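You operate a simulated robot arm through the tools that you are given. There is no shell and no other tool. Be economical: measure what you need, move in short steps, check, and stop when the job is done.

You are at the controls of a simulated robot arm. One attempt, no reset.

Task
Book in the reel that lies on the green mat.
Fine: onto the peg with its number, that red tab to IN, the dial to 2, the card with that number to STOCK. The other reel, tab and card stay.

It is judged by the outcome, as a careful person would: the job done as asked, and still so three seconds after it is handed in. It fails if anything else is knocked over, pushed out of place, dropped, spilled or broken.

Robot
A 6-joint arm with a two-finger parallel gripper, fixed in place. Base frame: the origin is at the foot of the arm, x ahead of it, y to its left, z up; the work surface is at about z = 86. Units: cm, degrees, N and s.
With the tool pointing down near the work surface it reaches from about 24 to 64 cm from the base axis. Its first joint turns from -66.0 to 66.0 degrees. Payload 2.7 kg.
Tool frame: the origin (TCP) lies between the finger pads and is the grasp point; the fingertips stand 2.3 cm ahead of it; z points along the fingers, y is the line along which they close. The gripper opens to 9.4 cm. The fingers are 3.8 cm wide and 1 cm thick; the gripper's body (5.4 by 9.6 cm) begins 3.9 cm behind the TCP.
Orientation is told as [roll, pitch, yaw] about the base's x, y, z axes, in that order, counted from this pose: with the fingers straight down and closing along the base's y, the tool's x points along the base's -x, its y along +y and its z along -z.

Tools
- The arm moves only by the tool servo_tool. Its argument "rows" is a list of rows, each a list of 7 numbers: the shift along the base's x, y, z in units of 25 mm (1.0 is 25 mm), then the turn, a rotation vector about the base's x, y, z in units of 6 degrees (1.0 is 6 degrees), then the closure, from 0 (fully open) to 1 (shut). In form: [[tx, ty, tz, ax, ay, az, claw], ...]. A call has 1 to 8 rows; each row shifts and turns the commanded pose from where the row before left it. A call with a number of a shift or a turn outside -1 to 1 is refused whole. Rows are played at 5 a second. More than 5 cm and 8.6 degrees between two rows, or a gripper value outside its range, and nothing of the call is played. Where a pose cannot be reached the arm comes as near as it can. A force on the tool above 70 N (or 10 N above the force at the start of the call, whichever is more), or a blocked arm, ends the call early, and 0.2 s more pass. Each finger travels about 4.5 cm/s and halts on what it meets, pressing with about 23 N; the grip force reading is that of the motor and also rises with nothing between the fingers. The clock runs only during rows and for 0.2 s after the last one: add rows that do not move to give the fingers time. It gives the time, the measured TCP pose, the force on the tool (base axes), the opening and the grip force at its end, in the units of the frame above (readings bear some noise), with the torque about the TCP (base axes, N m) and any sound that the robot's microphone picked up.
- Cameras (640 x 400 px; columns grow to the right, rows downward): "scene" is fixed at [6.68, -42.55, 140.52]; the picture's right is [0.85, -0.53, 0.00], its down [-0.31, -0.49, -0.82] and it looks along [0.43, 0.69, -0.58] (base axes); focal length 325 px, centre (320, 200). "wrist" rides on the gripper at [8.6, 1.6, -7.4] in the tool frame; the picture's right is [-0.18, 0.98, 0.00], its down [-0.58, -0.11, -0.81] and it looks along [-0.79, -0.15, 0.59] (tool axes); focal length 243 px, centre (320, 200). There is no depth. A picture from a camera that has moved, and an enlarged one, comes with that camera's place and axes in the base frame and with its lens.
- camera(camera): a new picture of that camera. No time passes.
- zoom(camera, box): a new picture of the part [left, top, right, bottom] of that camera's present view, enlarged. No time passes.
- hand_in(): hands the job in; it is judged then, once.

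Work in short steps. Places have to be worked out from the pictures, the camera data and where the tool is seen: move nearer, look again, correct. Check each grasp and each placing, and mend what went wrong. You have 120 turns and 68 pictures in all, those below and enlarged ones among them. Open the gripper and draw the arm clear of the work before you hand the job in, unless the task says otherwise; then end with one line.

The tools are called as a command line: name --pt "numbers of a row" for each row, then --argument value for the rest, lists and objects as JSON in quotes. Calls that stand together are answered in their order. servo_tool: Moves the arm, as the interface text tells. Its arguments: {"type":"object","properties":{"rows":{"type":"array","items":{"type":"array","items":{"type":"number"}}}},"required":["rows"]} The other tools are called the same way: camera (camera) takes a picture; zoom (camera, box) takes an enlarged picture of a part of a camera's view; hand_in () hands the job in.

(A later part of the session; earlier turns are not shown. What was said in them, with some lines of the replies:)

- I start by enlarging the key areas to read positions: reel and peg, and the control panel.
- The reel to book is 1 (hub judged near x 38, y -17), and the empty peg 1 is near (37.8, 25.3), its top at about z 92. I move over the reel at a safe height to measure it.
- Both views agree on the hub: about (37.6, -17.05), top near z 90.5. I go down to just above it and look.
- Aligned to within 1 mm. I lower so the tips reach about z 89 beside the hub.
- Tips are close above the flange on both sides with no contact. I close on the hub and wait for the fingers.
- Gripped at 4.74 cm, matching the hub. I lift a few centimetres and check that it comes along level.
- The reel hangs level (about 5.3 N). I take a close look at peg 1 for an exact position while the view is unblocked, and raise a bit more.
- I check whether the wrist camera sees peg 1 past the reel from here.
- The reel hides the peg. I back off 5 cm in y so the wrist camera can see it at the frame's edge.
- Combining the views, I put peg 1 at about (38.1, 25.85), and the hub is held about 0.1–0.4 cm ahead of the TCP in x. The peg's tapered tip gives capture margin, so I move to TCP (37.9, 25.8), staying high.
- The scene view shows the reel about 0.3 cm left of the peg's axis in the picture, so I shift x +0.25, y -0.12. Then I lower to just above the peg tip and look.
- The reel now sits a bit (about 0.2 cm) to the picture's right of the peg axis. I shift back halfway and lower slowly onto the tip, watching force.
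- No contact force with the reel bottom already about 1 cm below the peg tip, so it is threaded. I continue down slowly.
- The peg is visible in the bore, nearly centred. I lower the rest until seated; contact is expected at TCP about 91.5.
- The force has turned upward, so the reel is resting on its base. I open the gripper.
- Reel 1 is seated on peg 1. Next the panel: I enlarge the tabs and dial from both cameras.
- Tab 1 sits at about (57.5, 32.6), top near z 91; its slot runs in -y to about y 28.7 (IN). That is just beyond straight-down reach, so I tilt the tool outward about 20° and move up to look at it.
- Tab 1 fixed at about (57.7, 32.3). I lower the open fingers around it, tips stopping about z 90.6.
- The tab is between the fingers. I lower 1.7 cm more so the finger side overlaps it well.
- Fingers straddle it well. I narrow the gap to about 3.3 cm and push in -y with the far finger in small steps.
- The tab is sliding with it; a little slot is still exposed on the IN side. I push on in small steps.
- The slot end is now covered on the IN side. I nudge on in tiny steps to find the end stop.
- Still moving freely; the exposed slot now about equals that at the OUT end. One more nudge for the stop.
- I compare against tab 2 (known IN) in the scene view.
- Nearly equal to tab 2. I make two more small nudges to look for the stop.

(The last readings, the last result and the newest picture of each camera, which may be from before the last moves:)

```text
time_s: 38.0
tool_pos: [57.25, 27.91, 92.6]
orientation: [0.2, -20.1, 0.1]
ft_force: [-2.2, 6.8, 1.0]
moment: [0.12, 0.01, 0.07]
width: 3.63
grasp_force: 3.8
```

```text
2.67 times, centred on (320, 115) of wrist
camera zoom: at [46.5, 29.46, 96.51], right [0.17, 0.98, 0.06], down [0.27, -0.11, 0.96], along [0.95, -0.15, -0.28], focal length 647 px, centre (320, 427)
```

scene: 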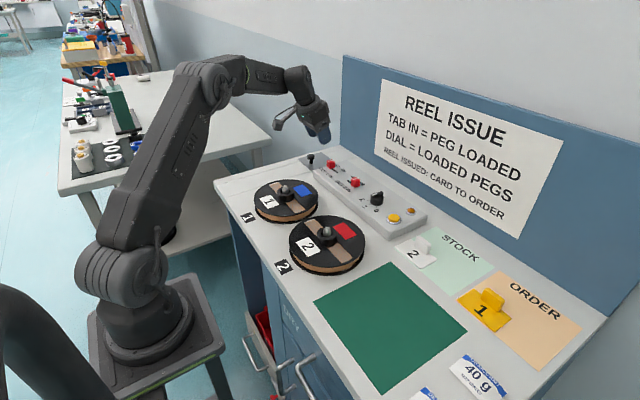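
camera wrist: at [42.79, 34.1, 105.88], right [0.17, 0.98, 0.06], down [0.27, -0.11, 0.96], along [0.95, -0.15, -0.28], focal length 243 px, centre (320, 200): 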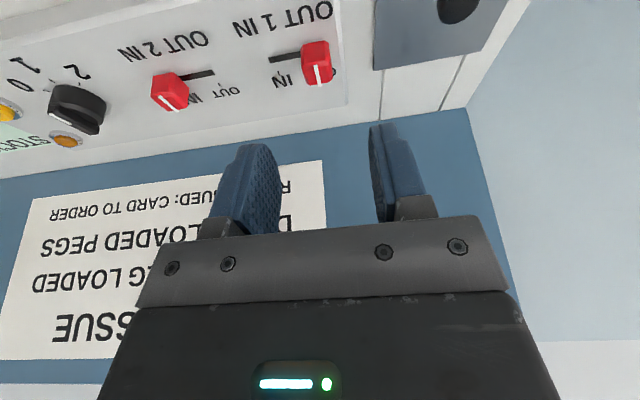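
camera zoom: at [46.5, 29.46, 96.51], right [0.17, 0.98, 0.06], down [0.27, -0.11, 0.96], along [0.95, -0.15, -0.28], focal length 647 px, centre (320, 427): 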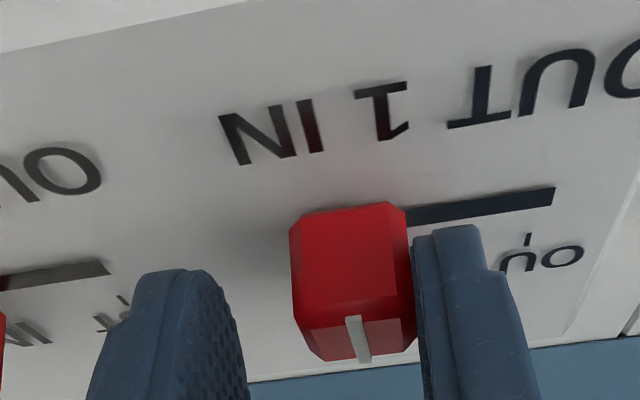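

The stop is reached (force rose and the finger yielded): tab 1 is at IN. I back off, lift, and straighten the tool toward the dial.

servo_tool --pt "0 0.12 0 0 0 0 0.55" --pt "0 0.1 0 0 0 0 0.5" --pt "0 0 0.6 0 0 0 0.5" --pt "0 0 0.9 0 0 0 0.5" --pt "-0.2 0 1 0 0 0 0.5" --pt "-0.2 -0.3 1 0 0.5 0 0.5" --pt "-0.2 -0.8 0.5 0 0.5 0 0.5" --pt "0 -1 0 0 0.5 0 0.5"

servo_tool --pt "0 -1 0 0 0.5 0 0.5" --pt "0 -1 0 0 0.5 0 0.5" --pt "0 -1 0 0 0.5 0 0.5" --pt "0 -1 0 0 0.35 0 0.5" --pt "0 -0.8 0 0 0 0 0.5" --pt "0 -0.3 0 0 0 0 0.5" --pt "0 0 0 0 0 0 0.5"

camera --camera "wrist"

zoom --camera "scene" --box '[290, 130, 450, 230]'

```text
time_s: 39.8
tool_pos: [55.53, 23.12, 102.49]
orientation: [0.0, -11.1, -0.1]
ft_force: [0.7, 0.7, 0.5]
moment: [-0.01, -0.05, -0.03]
width: 4.67
grasp_force: 0.0
```

```text
time_s: 41.4
tool_pos: [55.56, 10.34, 102.46]
orientation: [0.0, 0.0, 0.0]
ft_force: [1.0, -0.3, -0.2]
moment: [0.01, -0.02, 0.03]
width: 4.69
grasp_force: 0.0
```

```text
29 pictures are left
camera wrist: at [46.96, 11.89, 109.89], right [0.18, 0.98, 0.0], down [0.58, -0.11, 0.81], along [0.79, -0.15, -0.59], focal length 243 px, centre (320, 200)
```

wrist: 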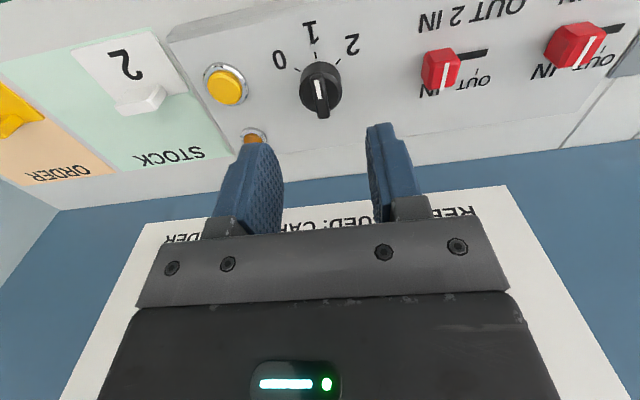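

```text
4.00 times, centred on (370, 180) of scene
camera zoom: at [6.68, -42.55, 140.52], right [0.85, -0.53, 0.0], down [-0.31, -0.49, -0.82], along [0.43, 0.69, -0.58], focal length 1299 px, centre (120, 280)
```

zoom: 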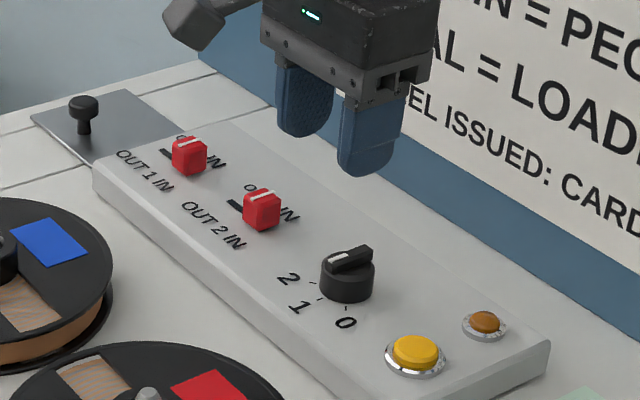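

Tab 1 now matches tab 2's IN. I enlarge the dial to read its pointer and ticks.

zoom --camera "wrist" --box '[260, 10, 380, 130]'

```text
3.33 times, centred on (320, 70) of wrist
camera zoom: at [46.96, 11.89, 109.89], right [0.18, 0.98, 0.0], down [0.58, -0.11, 0.81], along [0.79, -0.15, -0.59], focal length 809 px, centre (320, 633)
```

zoom: 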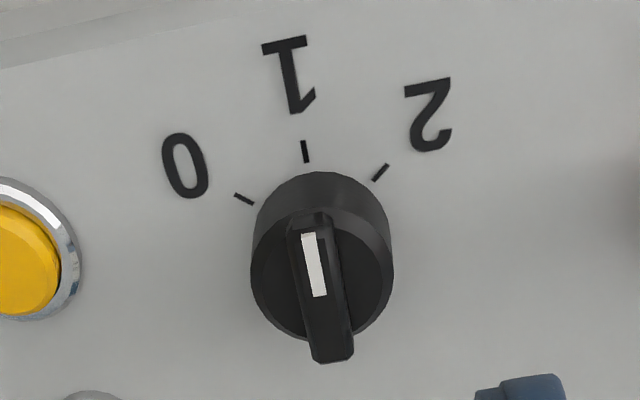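

The pointer is at 1; tick 2 lies 45° clockwise (seen from above), dial centre about (58.0, 9.9), bar top about z 91. I move above it with the gripper aligned to the bar.

servo_tool --pt "0.5 -0.1 -0.4 0 0 0 0.6" --pt "0.48 -0.08 -0.6 0 0 0 0.6" --pt "0 0 -0.7 0 0 0 0.6" --pt "0 0 -0.8 0 0 0 0.6" --pt "0 0 0 0 0 0 0.6" --pt "0 0 0 0 0 0 0.6"

zoom --camera "wrist" --box '[220, 40, 420, 190]'

zoom --camera "scene" --box '[340, 160, 420, 220]'

```text
time_s: 42.8
tool_pos: [58.03, 10.14, 96.23]
orientation: [-0.1, -0.1, 0.0]
ft_force: [0.0, 0.2, -1.2]
moment: [0.01, -0.02, 0.04]
width: 3.78
grasp_force: 0.2
```

```text
2.67 times, centred on (320, 115) of wrist
camera zoom: at [49.42, 11.6, 103.63], right [0.18, 0.98, 0.0], down [0.58, -0.11, 0.81], along [0.79, -0.15, -0.59], focal length 647 px, centre (320, 427)
```

zoom: 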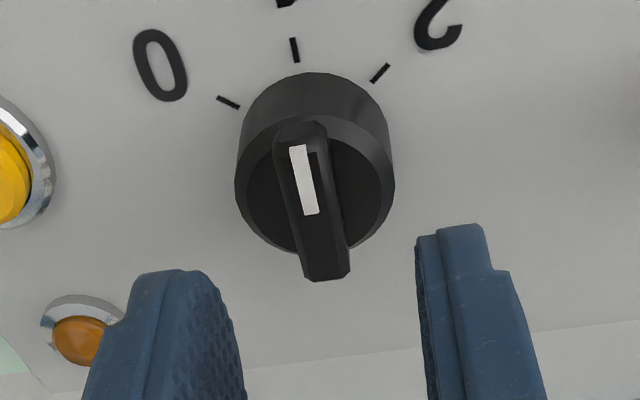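

```text
6.67 times, centred on (380, 190) of scene
camera zoom: at [6.68, -42.55, 140.52], right [0.85, -0.53, 0.0], down [-0.31, -0.49, -0.82], along [0.43, 0.69, -0.58], focal length 2164 px, centre (-80, 267)
```

zoom: 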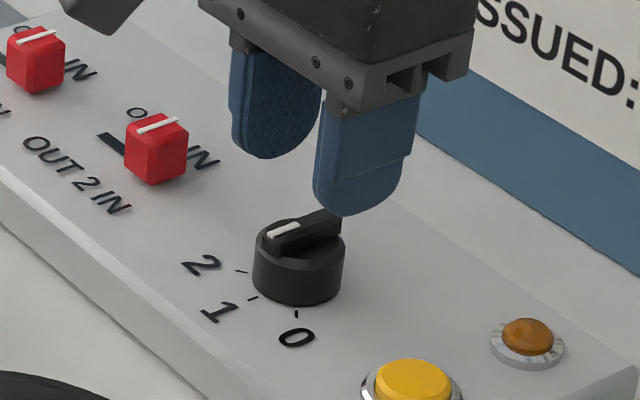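

Bar centre is refined to (57.95, 9.87), top z about 91. I correct y and lower so the tips overlap the bar by about half a centimetre.

servo_tool --pt "0 -0.08 -0.4 0 0 0 0.6" --pt "0 0 -0.5 0 0 0 0.6" --pt "0 0 -0.3 0 0 0 0.6" --pt "0 0 -0.15 0 0 0 0.6" --pt "0 0 0 0 0 0 0.6"

zoom --camera "wrist" --box '[240, 80, 400, 200]'

zoom --camera "scene" --box '[340, 160, 420, 220]'

```text
time_s: 44.0
tool_pos: [58.16, 9.92, 93.47]
orientation: [0.1, -0.5, 0.0]
ft_force: [-12.9, 0.0, 41.4]
moment: [0.79, 0.53, 0.03]
width: 3.78
grasp_force: 0.1
```

```text
3.33 times, centred on (320, 140) of wrist
camera zoom: at [49.51, 11.32, 100.81], right [0.18, 0.98, 0.0], down [0.57, -0.11, 0.81], along [0.8, -0.15, -0.58], focal length 809 px, centre (320, 400)
```

zoom: 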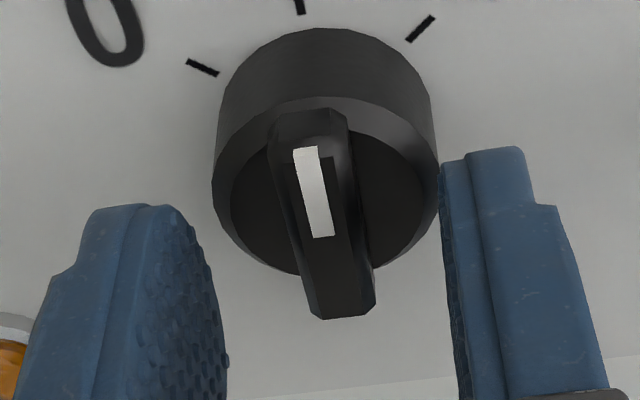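

```text
6.67 times, centred on (380, 190) of scene
camera zoom: at [6.57, -42.57, 140.52], right [0.85, -0.53, 0.0], down [-0.31, -0.49, -0.82], along [0.44, 0.69, -0.58], focal length 2164 px, centre (-80, 267)
```

zoom: 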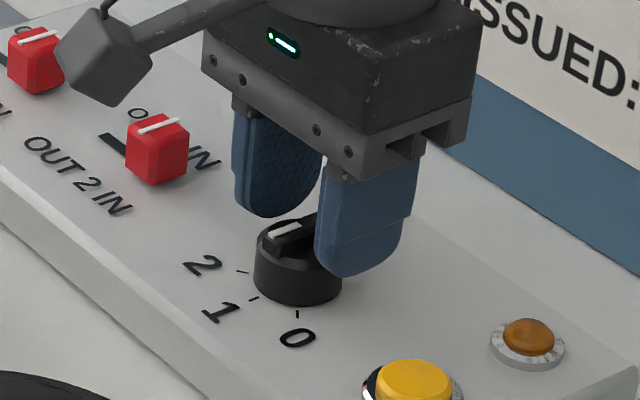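

I hit something at tip z about 91.2 (41 N, probably the knob's top rim), so the knob top is higher than judged. I raise slightly to clear it and close gently; the width will tell whether the bar is between the fingers.

servo_tool --pt "0 0 0.4 0 0 0 0.6" --pt "0 0 0.1 0 0 0 0.6" --pt "0 0 0 0 0 0 0.6"

servo_tool --pt "0 0 0 0 0 0 0.8" --pt "0 0 0 0 0 0 0.95" --pt "0 0 0 0 0 0 0.95" --pt "0 0 0 0 0 0 0.95"

zoom --camera "wrist" --box '[240, 80, 400, 200]'

```text
time_s: 44.8
tool_pos: [58.25, 9.56, 93.98]
orientation: [0.0, 0.0, 0.0]
ft_force: [0.1, 0.5, -0.8]
moment: [-0.02, 0.03, 0.01]
width: 3.75
grasp_force: 0.0
```

```text
time_s: 45.8
tool_pos: [58.22, 10.0, 94.02]
orientation: [0.2, 0.0, 0.1]
ft_force: [0.7, 23.7, -4.9]
moment: [0.47, -0.66, -0.09]
width: 1.09
grasp_force: 45.4
```

```text
3.33 times, centred on (320, 140) of wrist
camera zoom: at [49.54, 11.48, 101.47], right [0.18, 0.98, 0.0], down [0.58, -0.11, 0.81], along [0.79, -0.14, -0.59], focal length 809 px, centre (320, 400)
```

zoom: 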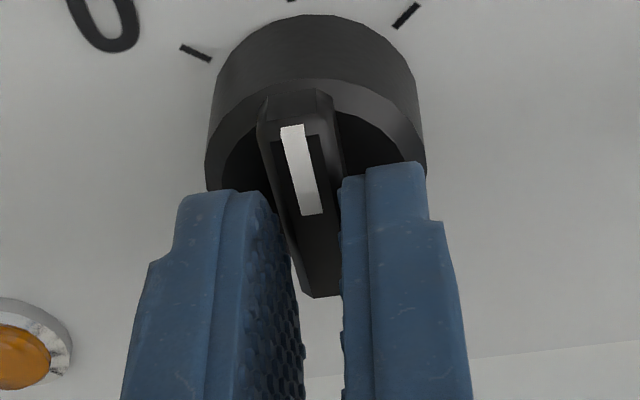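

The bar is between the fingers (1.09 cm), but the 24 N side load and re-triangulation put the dial axis at about (57.4, 10.0). I reopen, recentre, and regrip.

servo_tool --pt "0 0 0 0 0 0 0.65" --pt "0 0 0 0 0 0 0.65" --pt "-0.16 0.08 0 0 0 0 0.65" --pt "-0.16 0.08 0 0 0 0 0.65" --pt "0 0 0 0 0 0 0.65"

servo_tool --pt "0 0 0 0 0 0 0.8" --pt "0 0 0 0 0 0 0.9" --pt "0 0 0 0 0 0 0.9" --pt "0 0 0 0 0 0 0.9"

zoom --camera "wrist" --box '[240, 80, 400, 200]'

```text
time_s: 47.0
tool_pos: [57.31, 10.12, 94.15]
orientation: [0.0, -0.2, 0.0]
ft_force: [0.5, 0.1, 0.0]
moment: [0.03, 0.01, -0.04]
width: 3.3
grasp_force: 0.0
```

```text
time_s: 48.0
tool_pos: [57.41, 10.03, 94.14]
orientation: [0.0, 0.0, 0.0]
ft_force: [0.3, -7.1, -0.2]
moment: [-0.18, 0.09, -0.02]
width: 1.07
grasp_force: 45.1
```

```text
3.33 times, centred on (320, 140) of wrist
camera zoom: at [48.83, 11.54, 101.54], right [0.18, 0.98, 0.0], down [0.58, -0.11, 0.81], along [0.79, -0.15, -0.59], focal length 809 px, centre (320, 400)
```

zoom: 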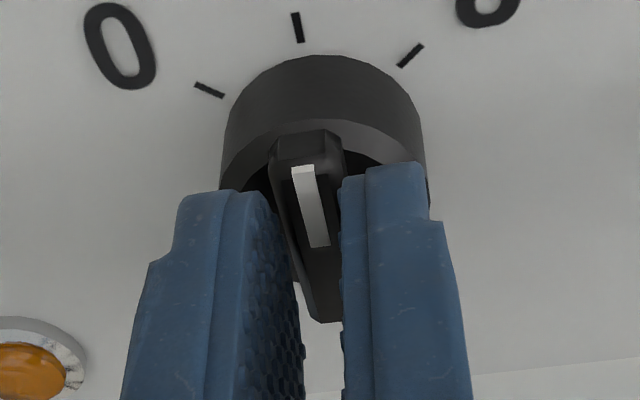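

Now well centred with small side load. I turn clockwise (negative about z) by half the angle first and check.

servo_tool --pt "0 -0.05 0 0 0 -0.4 0.9" --pt "0 0 0 0 0 -0.8 0.9" --pt "0 0 0 0 0 -0.8 0.9" --pt "0 0 0 0 0 -0.8 0.9" --pt "0 0 0 0 0 -0.8 0.9" --pt "0 0 0 0 0 0 0.9"

zoom --camera "scene" --box '[340, 160, 420, 220]'

```text
time_s: 49.4
tool_pos: [57.41, 10.13, 94.07]
orientation: [0.2, -0.4, -21.8]
ft_force: [26.3, 1.8, -0.3]
moment: [0.44, 0.47, 0.0]
width: 1.1
grasp_force: 45.2
```

```text
6.67 times, centred on (380, 190) of scene
camera zoom: at [6.75, -42.55, 140.52], right [0.85, -0.53, 0.0], down [-0.31, -0.49, -0.82], along [0.43, 0.69, -0.58], focal length 2164 px, centre (-80, 267)
```

zoom: 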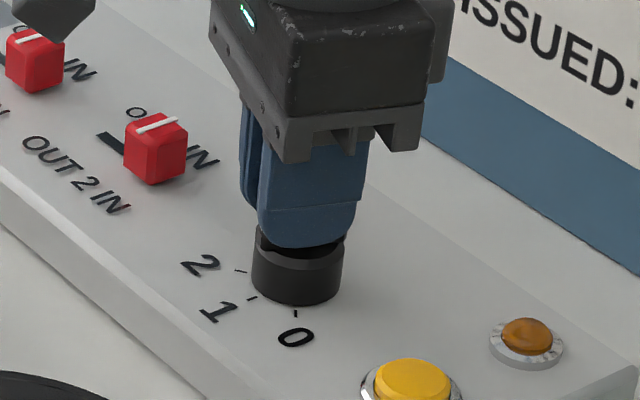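

It turns with little torque, but there is a 26 N pull in +x; I relieve it by shifting x +0.3 cm and continue the turn.

servo_tool --pt "0.12 0 0 0 0 0 0.9" --pt "0 0 0 0 0 -0.6 0.9" --pt "0 0 0 0 0 -0.6 0.9" --pt "0 0 0 0 0 0 0.9"

```text
time_s: 50.4
tool_pos: [57.54, 10.1, 94.14]
orientation: [0.0, 0.2, -28.8]
ft_force: [-13.4, 10.7, 18.1]
moment: [0.73, 1.2, 0.02]
width: 1.09
grasp_force: 45.2
```

Loads are moderate; I trim x -0.1, y +0.15 cm, z slightly up, and carry on turning.

servo_tool --pt "-0.05 0.06 0.05 0 0 -0.3 0.9" --pt "0 0 0 0 0 -0.6 0.9" --pt "0 0 0 0 0 -0.6 0.9" --pt "0 0 0 0 0 0 0.9"

```text
time_s: 51.4
tool_pos: [57.5, 10.28, 94.1]
orientation: [0.0, -0.1, -37.9]
ft_force: [-2.1, 6.6, -3.4]
moment: [0.21, 0.04, 0.02]
width: 1.08
grasp_force: 44.6
```

servo_tool --pt "0 0.03 0 0 0 -0.5 0.9" --pt "0 0 0 0 0 -0.5 0.9" --pt "0 0 0 0 0 -0.18 0.9" --pt "0 0 0 0 0 0 0.9"

zoom --camera "wrist" --box '[240, 80, 400, 200]'

```text
time_s: 52.4
tool_pos: [57.5, 10.22, 94.22]
orientation: [-0.1, -0.1, -44.8]
ft_force: [4.4, 1.0, -13.8]
moment: [0.08, -0.08, 0.0]
width: 1.09
grasp_force: 45.0
```

```text
3.33 times, centred on (320, 140) of wrist
camera zoom: at [52.61, 17.43, 101.52], right [0.82, 0.57, 0.0], down [0.33, -0.49, 0.81], along [0.46, -0.67, -0.59], focal length 809 px, centre (320, 400)
```

zoom: 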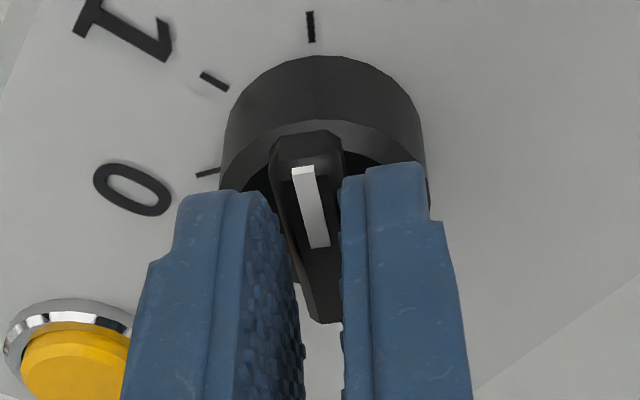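

Tick 2 is still about 5° beyond where the pointer lies (tick spacing nearer 50°). I turn the last 5°.

servo_tool --pt "0 0 -0.03 0 0 -0.4 0.9" --pt "0 0 0 0 0 -0.43 0.9" --pt "0 0 0 0 0 0 0.9"

zoom --camera "wrist" --box '[240, 80, 400, 200]'

```text
time_s: 53.2
tool_pos: [57.55, 10.28, 94.09]
orientation: [-0.1, -0.2, -49.9]
ft_force: [8.6, -3.7, -11.7]
moment: [0.69, 0.4, 0.05]
width: 1.1
grasp_force: 45.2
```

```text
3.33 times, centred on (320, 140) of wrist
camera zoom: at [53.27, 17.86, 101.52], right [0.87, 0.49, 0.0], down [0.29, -0.51, 0.81], along [0.4, -0.7, -0.59], focal length 809 px, centre (320, 400)
```

zoom: 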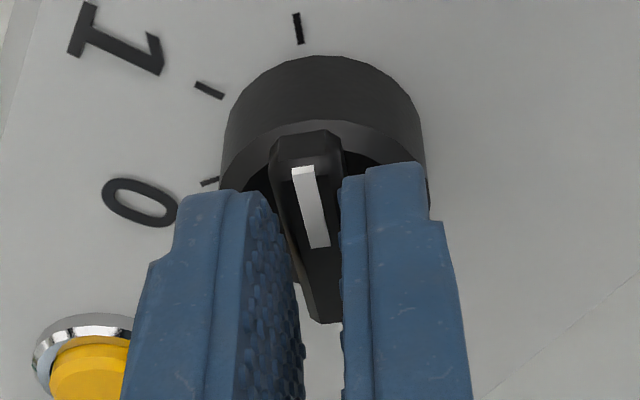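

Tick 2 now sits exactly where tick 1 did, so the dial is on 2. I release, lift straight up, and check.

servo_tool --pt "0 0 0 0 0 0 0.7" --pt "0 0 0 0 0 0 0.6" --pt "0 0 0 0 0 0 0.6" --pt "0 0 0.5 0 0 0 0.6" --pt "0 0 1 0 0 0 0.6" --pt "0 0 1 0 0 0 0.6" --pt "0 0 1 0 0 0 0.6"

servo_tool --pt "-0.2 -0.5 0.3 0 0 0.9 0.6" --pt "-0.2 -0.8 0 0 0 0.9 0.6" --pt "-0.2 -1 0 0 0 0.9 0.6" --pt "-0.2 -1 0 0 0 0.9 0.6" --pt "-0.2 -1 0 0 0 0.9 0.6" --pt "-0.2 -1 0 0 0 0.9 0.6" --pt "0 -1 0 0 0 0.9 0.6" --pt "0 -1 0 0 0 0.9 0.6"

servo_tool --pt "0 -1 0 0 0 0.9 0.4" --pt "0 -1 0 0 0 0.22 0.4" --pt "0 -1 0 0 0 0 0.4" --pt "0 -1 0 0 0 0 0.4" --pt "0 -1 0 0 0 0 0.4" --pt "0 -0.6 0 0 0 0 0.4" --pt "0 0 0 0 0 0 0.4" --pt "0 0 0 0 0 0 0.4"

camera --camera "wrist"

zoom --camera "scene" --box '[300, 140, 460, 240]'

```text
time_s: 54.8
tool_pos: [57.45, 10.35, 102.99]
orientation: [0.0, -0.2, -49.9]
ft_force: [-0.3, 0.0, -0.5]
moment: [0.01, -0.01, 0.02]
width: 3.74
grasp_force: 0.1
```

```text
time_s: 56.6
tool_pos: [54.27, -7.84, 103.58]
orientation: [-0.1, -0.1, -6.6]
ft_force: [-0.4, 0.3, 0.7]
moment: [0.01, -0.02, -0.03]
width: 3.76
grasp_force: 0.0
```

```text
time_s: 58.4
tool_pos: [54.47, -21.91, 103.76]
orientation: [0.0, -0.1, 0.2]
ft_force: [0.3, -0.2, -0.1]
moment: [-0.05, -0.02, -0.02]
width: 5.64
grasp_force: 0.0
```

```text
17 pictures are left
camera wrist: at [45.84, -20.55, 111.05], right [0.18, 0.98, 0.0], down [0.58, -0.11, 0.81], along [0.79, -0.15, -0.59], focal length 243 px, centre (320, 200)
```

wrist: 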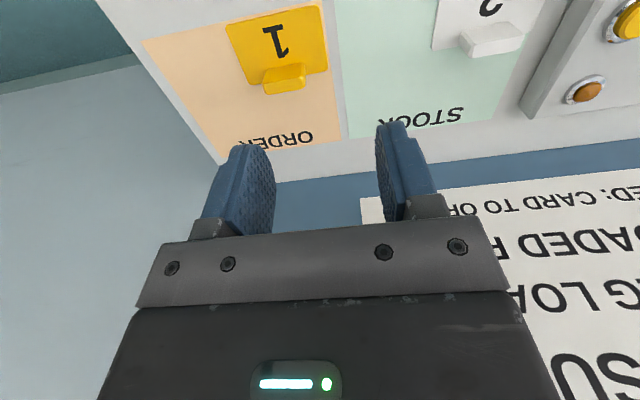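

```text
4.00 times, centred on (380, 190) of scene
camera zoom: at [6.68, -42.55, 140.52], right [0.85, -0.53, 0.0], down [-0.31, -0.49, -0.82], along [0.43, 0.69, -0.58], focal length 1299 px, centre (80, 240)
```

zoom: 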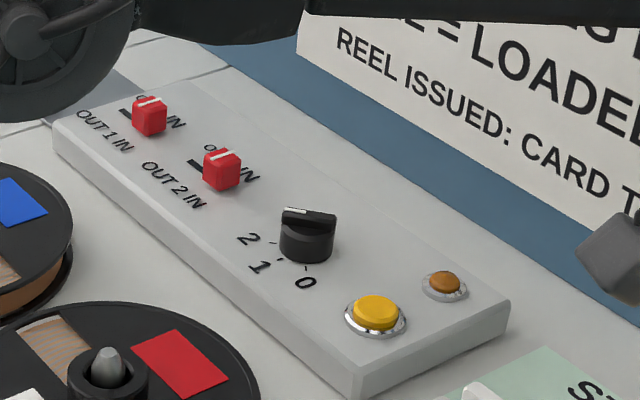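

Dial reads 2, both tabs IN. Card 1's upright grip is at about (56.2, -25.8), broad along y; STOCK spans x 52–67, y -20.5 to -3.7, with card 2 in its front right. I'll place card 1 behind/left of card 2, near (61.5, -15.5), using a 14° outward tilt. I approach the grip first.

servo_tool --pt "0.1 -0.3 -0.3 0 -0.4 0 0.35" --pt "0.1 -0.3 -0.5 0 -0.4 0 0.35" --pt "0.1 -0.3 -0.5 0 -0.4 0 0.35" --pt "0.1 -0.3 -0.6 0 -0.4 0 0.35" --pt "0 -0.36 -0.6 0 -0.4 0 0.35" --pt "0 0 -0.6 0 -0.33 0 0.35" --pt "0 0 0 0 0 0 0.35" --pt "0 0 0 0 0 0 0.35"

camera --camera "wrist"

zoom --camera "scene" --box '[400, 220, 600, 360]'

```text
time_s: 60.2
tool_pos: [55.38, -25.8, 96.06]
orientation: [0.1, -14.2, 0.2]
ft_force: [-0.1, 0.1, 0.4]
moment: [0.03, 0.01, 0.02]
width: 6.13
grasp_force: 0.0
```

```text
15 pictures are left
camera wrist: at [45.22, -24.4, 101.11], right [0.18, 0.98, 0.04], down [0.37, -0.11, 0.92], along [0.91, -0.15, -0.38], focal length 243 px, centre (320, 200)
```

wrist: 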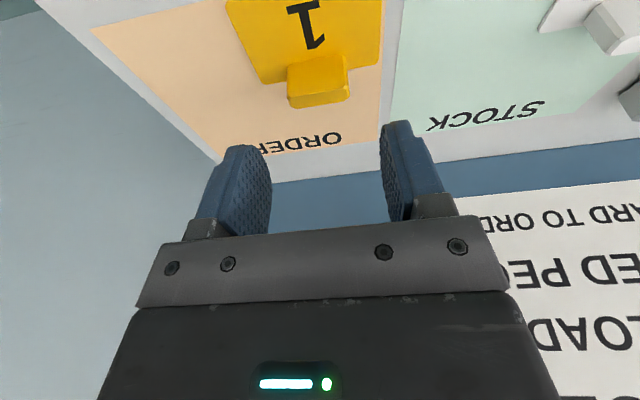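

```text
2.86 times, centred on (500, 290) of scene
camera zoom: at [6.68, -42.55, 140.52], right [0.85, -0.53, 0.0], down [-0.31, -0.49, -0.82], along [0.43, 0.69, -0.58], focal length 928 px, centre (-194, -57)
```

zoom: 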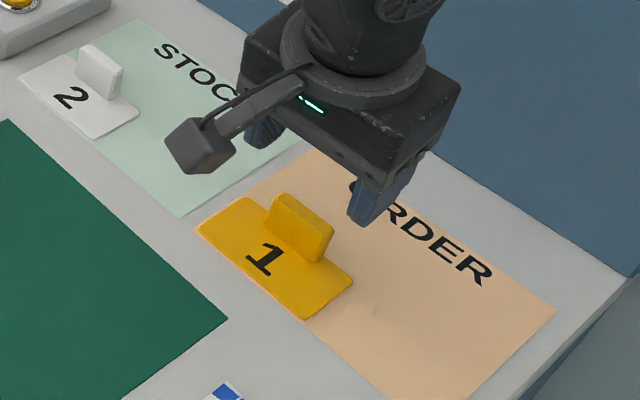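

Refined: card grip at about (57.35, -25.9), top z about 88.4. I lower around it, stopping with the tips at about z 87.8.

servo_tool --pt "0.3 -0.02 -0.5 0 0 0 0.35" --pt "0.27 -0.02 -0.6 0 0 0 0.35" --pt "0 0 -0.6 0 0 0 0.35" --pt "0 0 -0.5 0 0 0 0.35" --pt "0 0 -0.2 0 0 0 0.35" --pt "0 0 0 0 0 0 0.35"

zoom --camera "wrist" --box '[200, 40, 440, 190]'

zoom --camera "scene" --box '[440, 260, 540, 330]'

```text
time_s: 61.6
tool_pos: [56.85, -26.13, 89.87]
orientation: [0.0, -14.0, 0.2]
ft_force: [-0.1, 0.5, -0.6]
moment: [0.03, 0.03, 0.0]
width: 6.09
grasp_force: 0.1
```

```text
2.67 times, centred on (320, 115) of wrist
camera zoom: at [46.78, -24.51, 94.95], right [0.18, 0.98, 0.04], down [0.37, -0.11, 0.92], along [0.91, -0.15, -0.38], focal length 647 px, centre (320, 427)
```

zoom: 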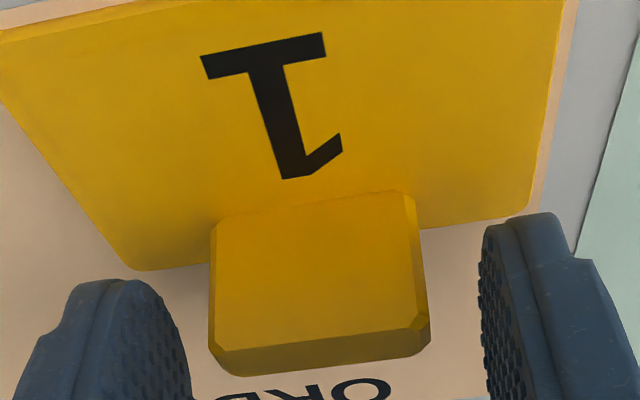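

```text
5.71 times, centred on (490, 295) of scene
camera zoom: at [6.68, -42.55, 140.52], right [0.85, -0.53, 0.0], down [-0.31, -0.49, -0.82], along [0.43, 0.69, -0.58], focal length 1855 px, centre (-651, -343)
```

zoom: 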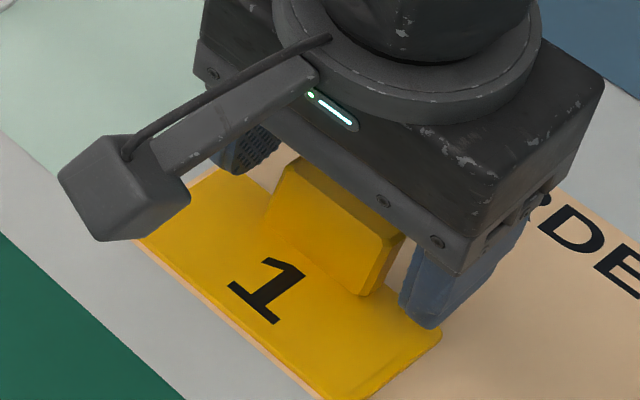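

The grip is centred between the fingers with about 1.7 cm of overlap. I close on it.

servo_tool --pt "0 0 -0.08 0 0 0 0.6" --pt "0 0 0 0 0 0 0.8" --pt "0 0 0 0 0 0 0.8" --pt "0 0 0 0 0 0 0.8" --pt "0 0 0 0 0 0 0.8"

```text
time_s: 62.8
tool_pos: [56.9, -26.09, 89.75]
orientation: [0.0, -14.0, 0.1]
ft_force: [0.0, -0.1, 0.5]
moment: [0.01, -0.01, -0.01]
width: 3.92
grasp_force: 23.1
```

Gripped at 3.9 cm. I lift 5 cm and check.

servo_tool --pt "0 0 0.2 0 0 0 0.8" --pt "0 0 0.5 0 0 0 0.8" --pt "0 0 0.7 0 0 0 0.8" --pt "0 0 0.6 0 0 0 0.8" --pt "0 0 0 0 0 0 0.8"

camera --camera "scene"

```text
time_s: 64.0
tool_pos: [56.87, -25.93, 94.71]
orientation: [0.0, -14.1, 0.1]
ft_force: [0.4, -0.6, 0.6]
moment: [0.0, 0.01, 0.03]
width: 3.92
grasp_force: 23.7
```

```text
11 pictures are left
```

scene: 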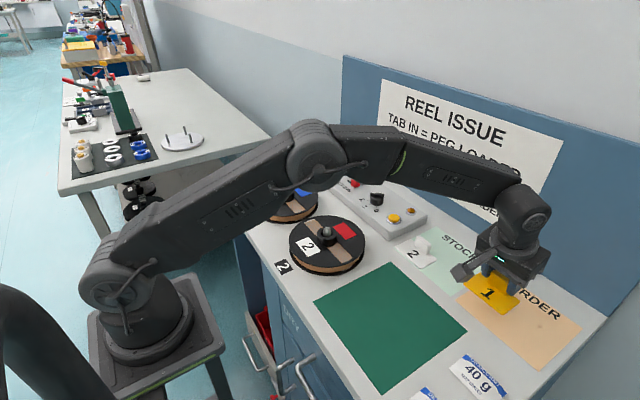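

The card is held level. I carry it back (x) first, then over to STOCK behind card 2: TCP target (62.9, -13).

servo_tool --pt "0.5 0 0 0 0 0 0.8" --pt "0.7 0.4 0 0 0 0 0.8" --pt "0.7 0.7 0 0 0 0 0.8" --pt "0.5 0.9 0 0 0 0 0.8" --pt "0 1 0 0 0 0 0.8" --pt "0 1 0 0 0 0 0.8" --pt "0 0.8 0 0 0 0 0.8" --pt "0 0.38 0 0 0 0 0.8"

servo_tool --pt "0 0 -0.5 0 0 0 0.8" --pt "0 0 -0.4 0 0 0 0.8" --pt "0 0 0 0 0 0 0.8"

camera --camera "wrist"

zoom --camera "scene" --box '[380, 190, 540, 300]'

```text
time_s: 65.8
tool_pos: [62.82, -12.97, 94.75]
orientation: [-0.1, -14.1, 0.0]
ft_force: [-0.2, -0.8, -0.6]
moment: [0.02, 0.03, -0.02]
width: 3.9
grasp_force: 22.8
```

```text
time_s: 66.6
tool_pos: [62.84, -13.06, 92.45]
orientation: [0.1, -14.0, 0.2]
ft_force: [-0.2, -0.3, 0.2]
moment: [0.0, 0.05, 0.0]
width: 3.9
grasp_force: 23.5
```

```text
10 pictures are left
camera wrist: at [52.76, -11.53, 97.6], right [0.18, 0.98, 0.04], down [0.37, -0.11, 0.92], along [0.91, -0.15, -0.38], focal length 243 px, centre (320, 200)
```

wrist: 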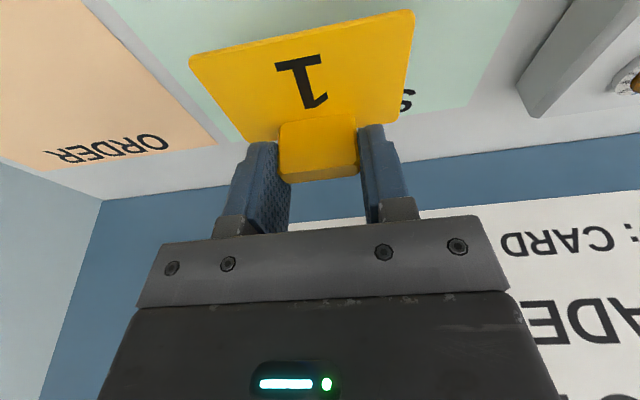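

```text
3.64 times, centred on (460, 245) of scene
camera zoom: at [6.68, -42.55, 140.52], right [0.85, -0.53, 0.0], down [-0.31, -0.49, -0.82], along [0.43, 0.69, -0.58], focal length 1181 px, centre (-189, 36)
```

zoom: 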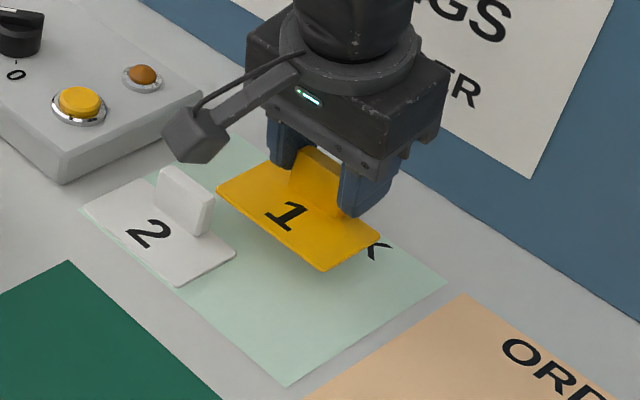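

It would clear card 2 by only about 0.7 cm, so I shift 0.6 cm back and 2 cm in -y, then lower to just above the surface.

servo_tool --pt "0.1 -0.4 0 0 0 0 0.8" --pt "0.15 -0.4 0 0 0 0 0.8" --pt "0 0 -0.3 0 0 0 0.8" --pt "0 0 -0.3 0 0 0 0.8" --pt "0 0 -0.25 0 0 0 0.8" --pt "0 0 0 0 0 0 0.8"

servo_tool --pt "0 0 -0.08 0 0 0 0.8" --pt "0 0 -0.08 0 0 0 0.8" --pt "0 0 -0.04 0 0 0 0.8" --pt "0 0 0 0 0 0 0.8"

zoom --camera "scene" --box '[380, 190, 540, 300]'

```text
time_s: 68.0
tool_pos: [63.54, -15.03, 90.31]
orientation: [0.0, -14.2, 0.1]
ft_force: [-0.8, -0.1, -0.5]
moment: [0.01, -0.03, -0.03]
width: 3.91
grasp_force: 22.9
```

```text
time_s: 69.0
tool_pos: [63.49, -14.99, 89.83]
orientation: [-0.1, -13.9, 0.1]
ft_force: [0.7, 0.5, 0.6]
moment: [0.02, -0.02, 0.01]
width: 3.9
grasp_force: 22.7
```

```text
3.64 times, centred on (460, 245) of scene
camera zoom: at [6.68, -42.55, 140.52], right [0.85, -0.53, 0.0], down [-0.31, -0.49, -0.82], along [0.43, 0.69, -0.58], focal length 1181 px, centre (-189, 36)
```

zoom: 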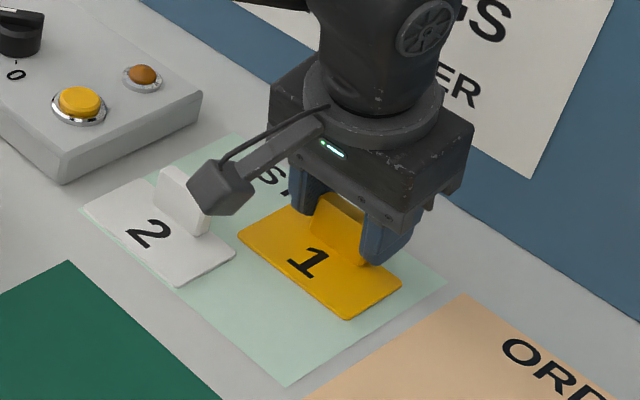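

The card is inside STOCK, clear of card 2 and within a millimetre of the surface. I lower the last bit and release.

servo_tool --pt "0 0 -0.04 0 0 0 0.8" --pt "0 0 0 0 0 0 0.8"

servo_tool --pt "0 0 0 0 0 0 0.5" --pt "0 0 0 0 0 0 0.35" --pt "0 0 0 0 0 0 0.35" --pt "-0.05 0 0.3 0 0 0 0.35" --pt "-0.1 0 0.7 0 0 0 0.35" --pt "-0.2 0 1 0 0 0 0.35" --pt "-0.5 -0.3 1 0 0 0 0.35" --pt "-0.8 -0.3 1 0 0 0 0.35"

servo_tool --pt "-1 -0.3 1 0 0.4 0 0.35" --pt "-1 0 1 0 0.4 0 0.35" --pt "-1 0 0.5 0 0.4 0 0.35" --pt "-1 0 0 0 0.4 0 0.2" --pt "-1 0 0 0 0.4 0 0.2" --pt "-1 0 0 0 0.33 0 0" --pt "-0.8 0 0 0 0 0 0" --pt "0 0 0 0 0 0 0"

camera --camera "scene"

zoom --camera "scene" --box '[360, 180, 600, 330]'

```text
time_s: 69.6
tool_pos: [63.53, -15.04, 89.71]
orientation: [0.0, -14.1, 0.1]
ft_force: [-0.8, 0.9, -0.2]
moment: [-0.01, 0.0, 0.02]
width: 3.9
grasp_force: 23.0
```

```text
time_s: 71.4
tool_pos: [59.56, -16.78, 99.59]
orientation: [0.1, -14.0, 0.1]
ft_force: [0.1, -0.5, 0.3]
moment: [-0.01, -0.03, -0.01]
width: 6.14
grasp_force: 0.2
```

```text
time_s: 73.2
tool_pos: [42.31, -17.2, 106.07]
orientation: [0.0, -0.1, 0.1]
ft_force: [0.5, 0.5, -0.5]
moment: [-0.01, -0.02, 0.02]
width: 9.42
grasp_force: 0.1
```

```text
7 pictures are left
```

scene: 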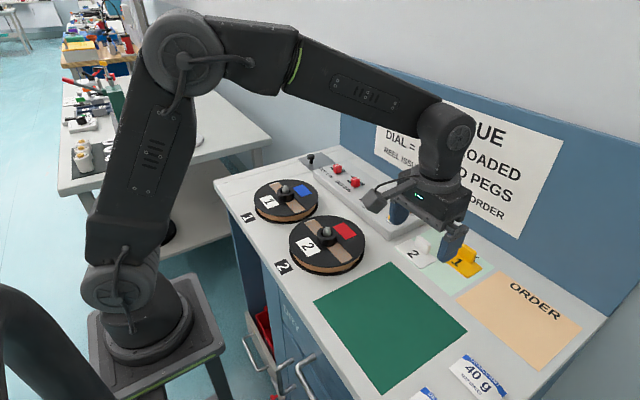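

```text
2.67 times, centred on (480, 255) of scene
camera zoom: at [6.68, -42.55, 140.52], right [0.85, -0.53, 0.0], down [-0.31, -0.49, -0.82], along [0.43, 0.69, -0.58], focal length 866 px, centre (-107, 53)
```

zoom: 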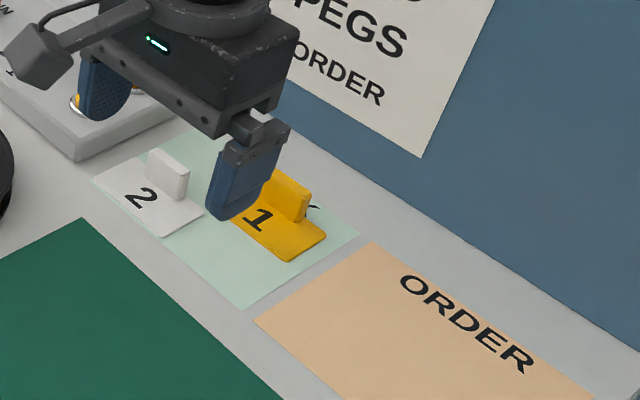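

The card lies flat in STOCK. I move the arm up and clear, then make a last check of the panel and reels.

servo_tool --pt "-0.4 0 1 0 0 0 0" --pt "-0.4 0 1 0 0 0 0" --pt "-0.4 -0.3 1 0 0 0 0" --pt "0 -0.5 1 0 0 0 0" --pt "0 -0.5 0.5 0 0 0 0" --pt "0 0 0 0 0 0 0"

zoom --camera "scene" --box '[240, 140, 500, 300]'

camera --camera "wrist"

```text
time_s: 74.6
tool_pos: [39.25, -20.68, 117.42]
orientation: [0.0, -0.1, 0.1]
ft_force: [-1.1, -0.5, -0.4]
moment: [-0.01, -0.01, -0.01]
width: 9.36
grasp_force: 0.1
```

```text
2.46 times, centred on (370, 220) of scene
camera zoom: at [6.68, -42.55, 140.52], right [0.85, -0.53, 0.0], down [-0.31, -0.49, -0.82], along [0.43, 0.69, -0.58], focal length 799 px, centre (197, 151)
```

zoom: 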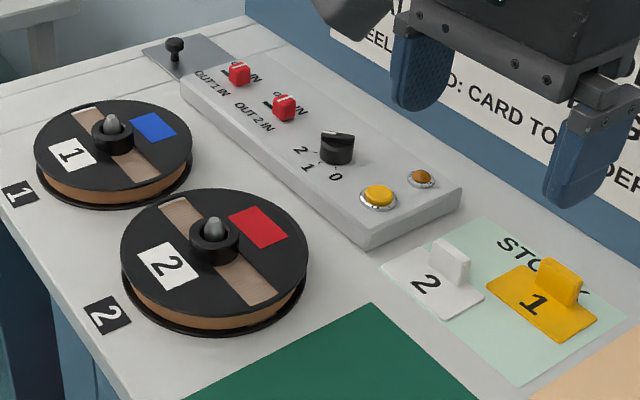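

```text
4 pictures are left
camera wrist: at [30.58, -19.08, 124.84], right [0.18, 0.98, 0.0], down [0.58, -0.11, 0.81], along [0.79, -0.15, -0.59], focal length 243 px, centre (320, 200)
```

wrist: 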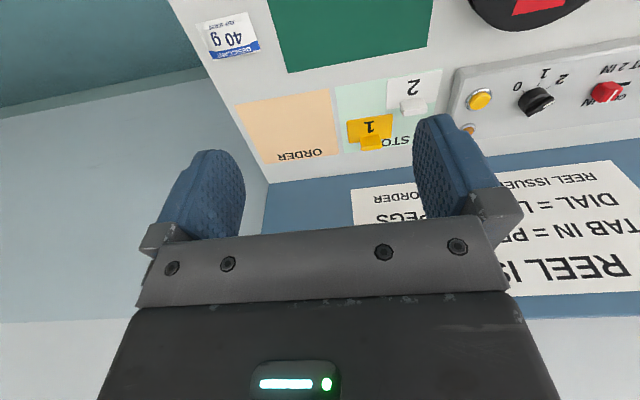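

Everything checks: reel 1 is on peg 1, tab 1 at IN, the dial on 2, card 1 in STOCK, and the others are untouched. The gripper is open and clear, so I hand in.

hand_in

```text
The job is handed in.
```

Reel 1 is booked in: it is on peg 1, tab 1 is at IN, the dial is on 2, and card 1 is in STOCK; reel 2, tab 2 and card 2 stayed where they were.
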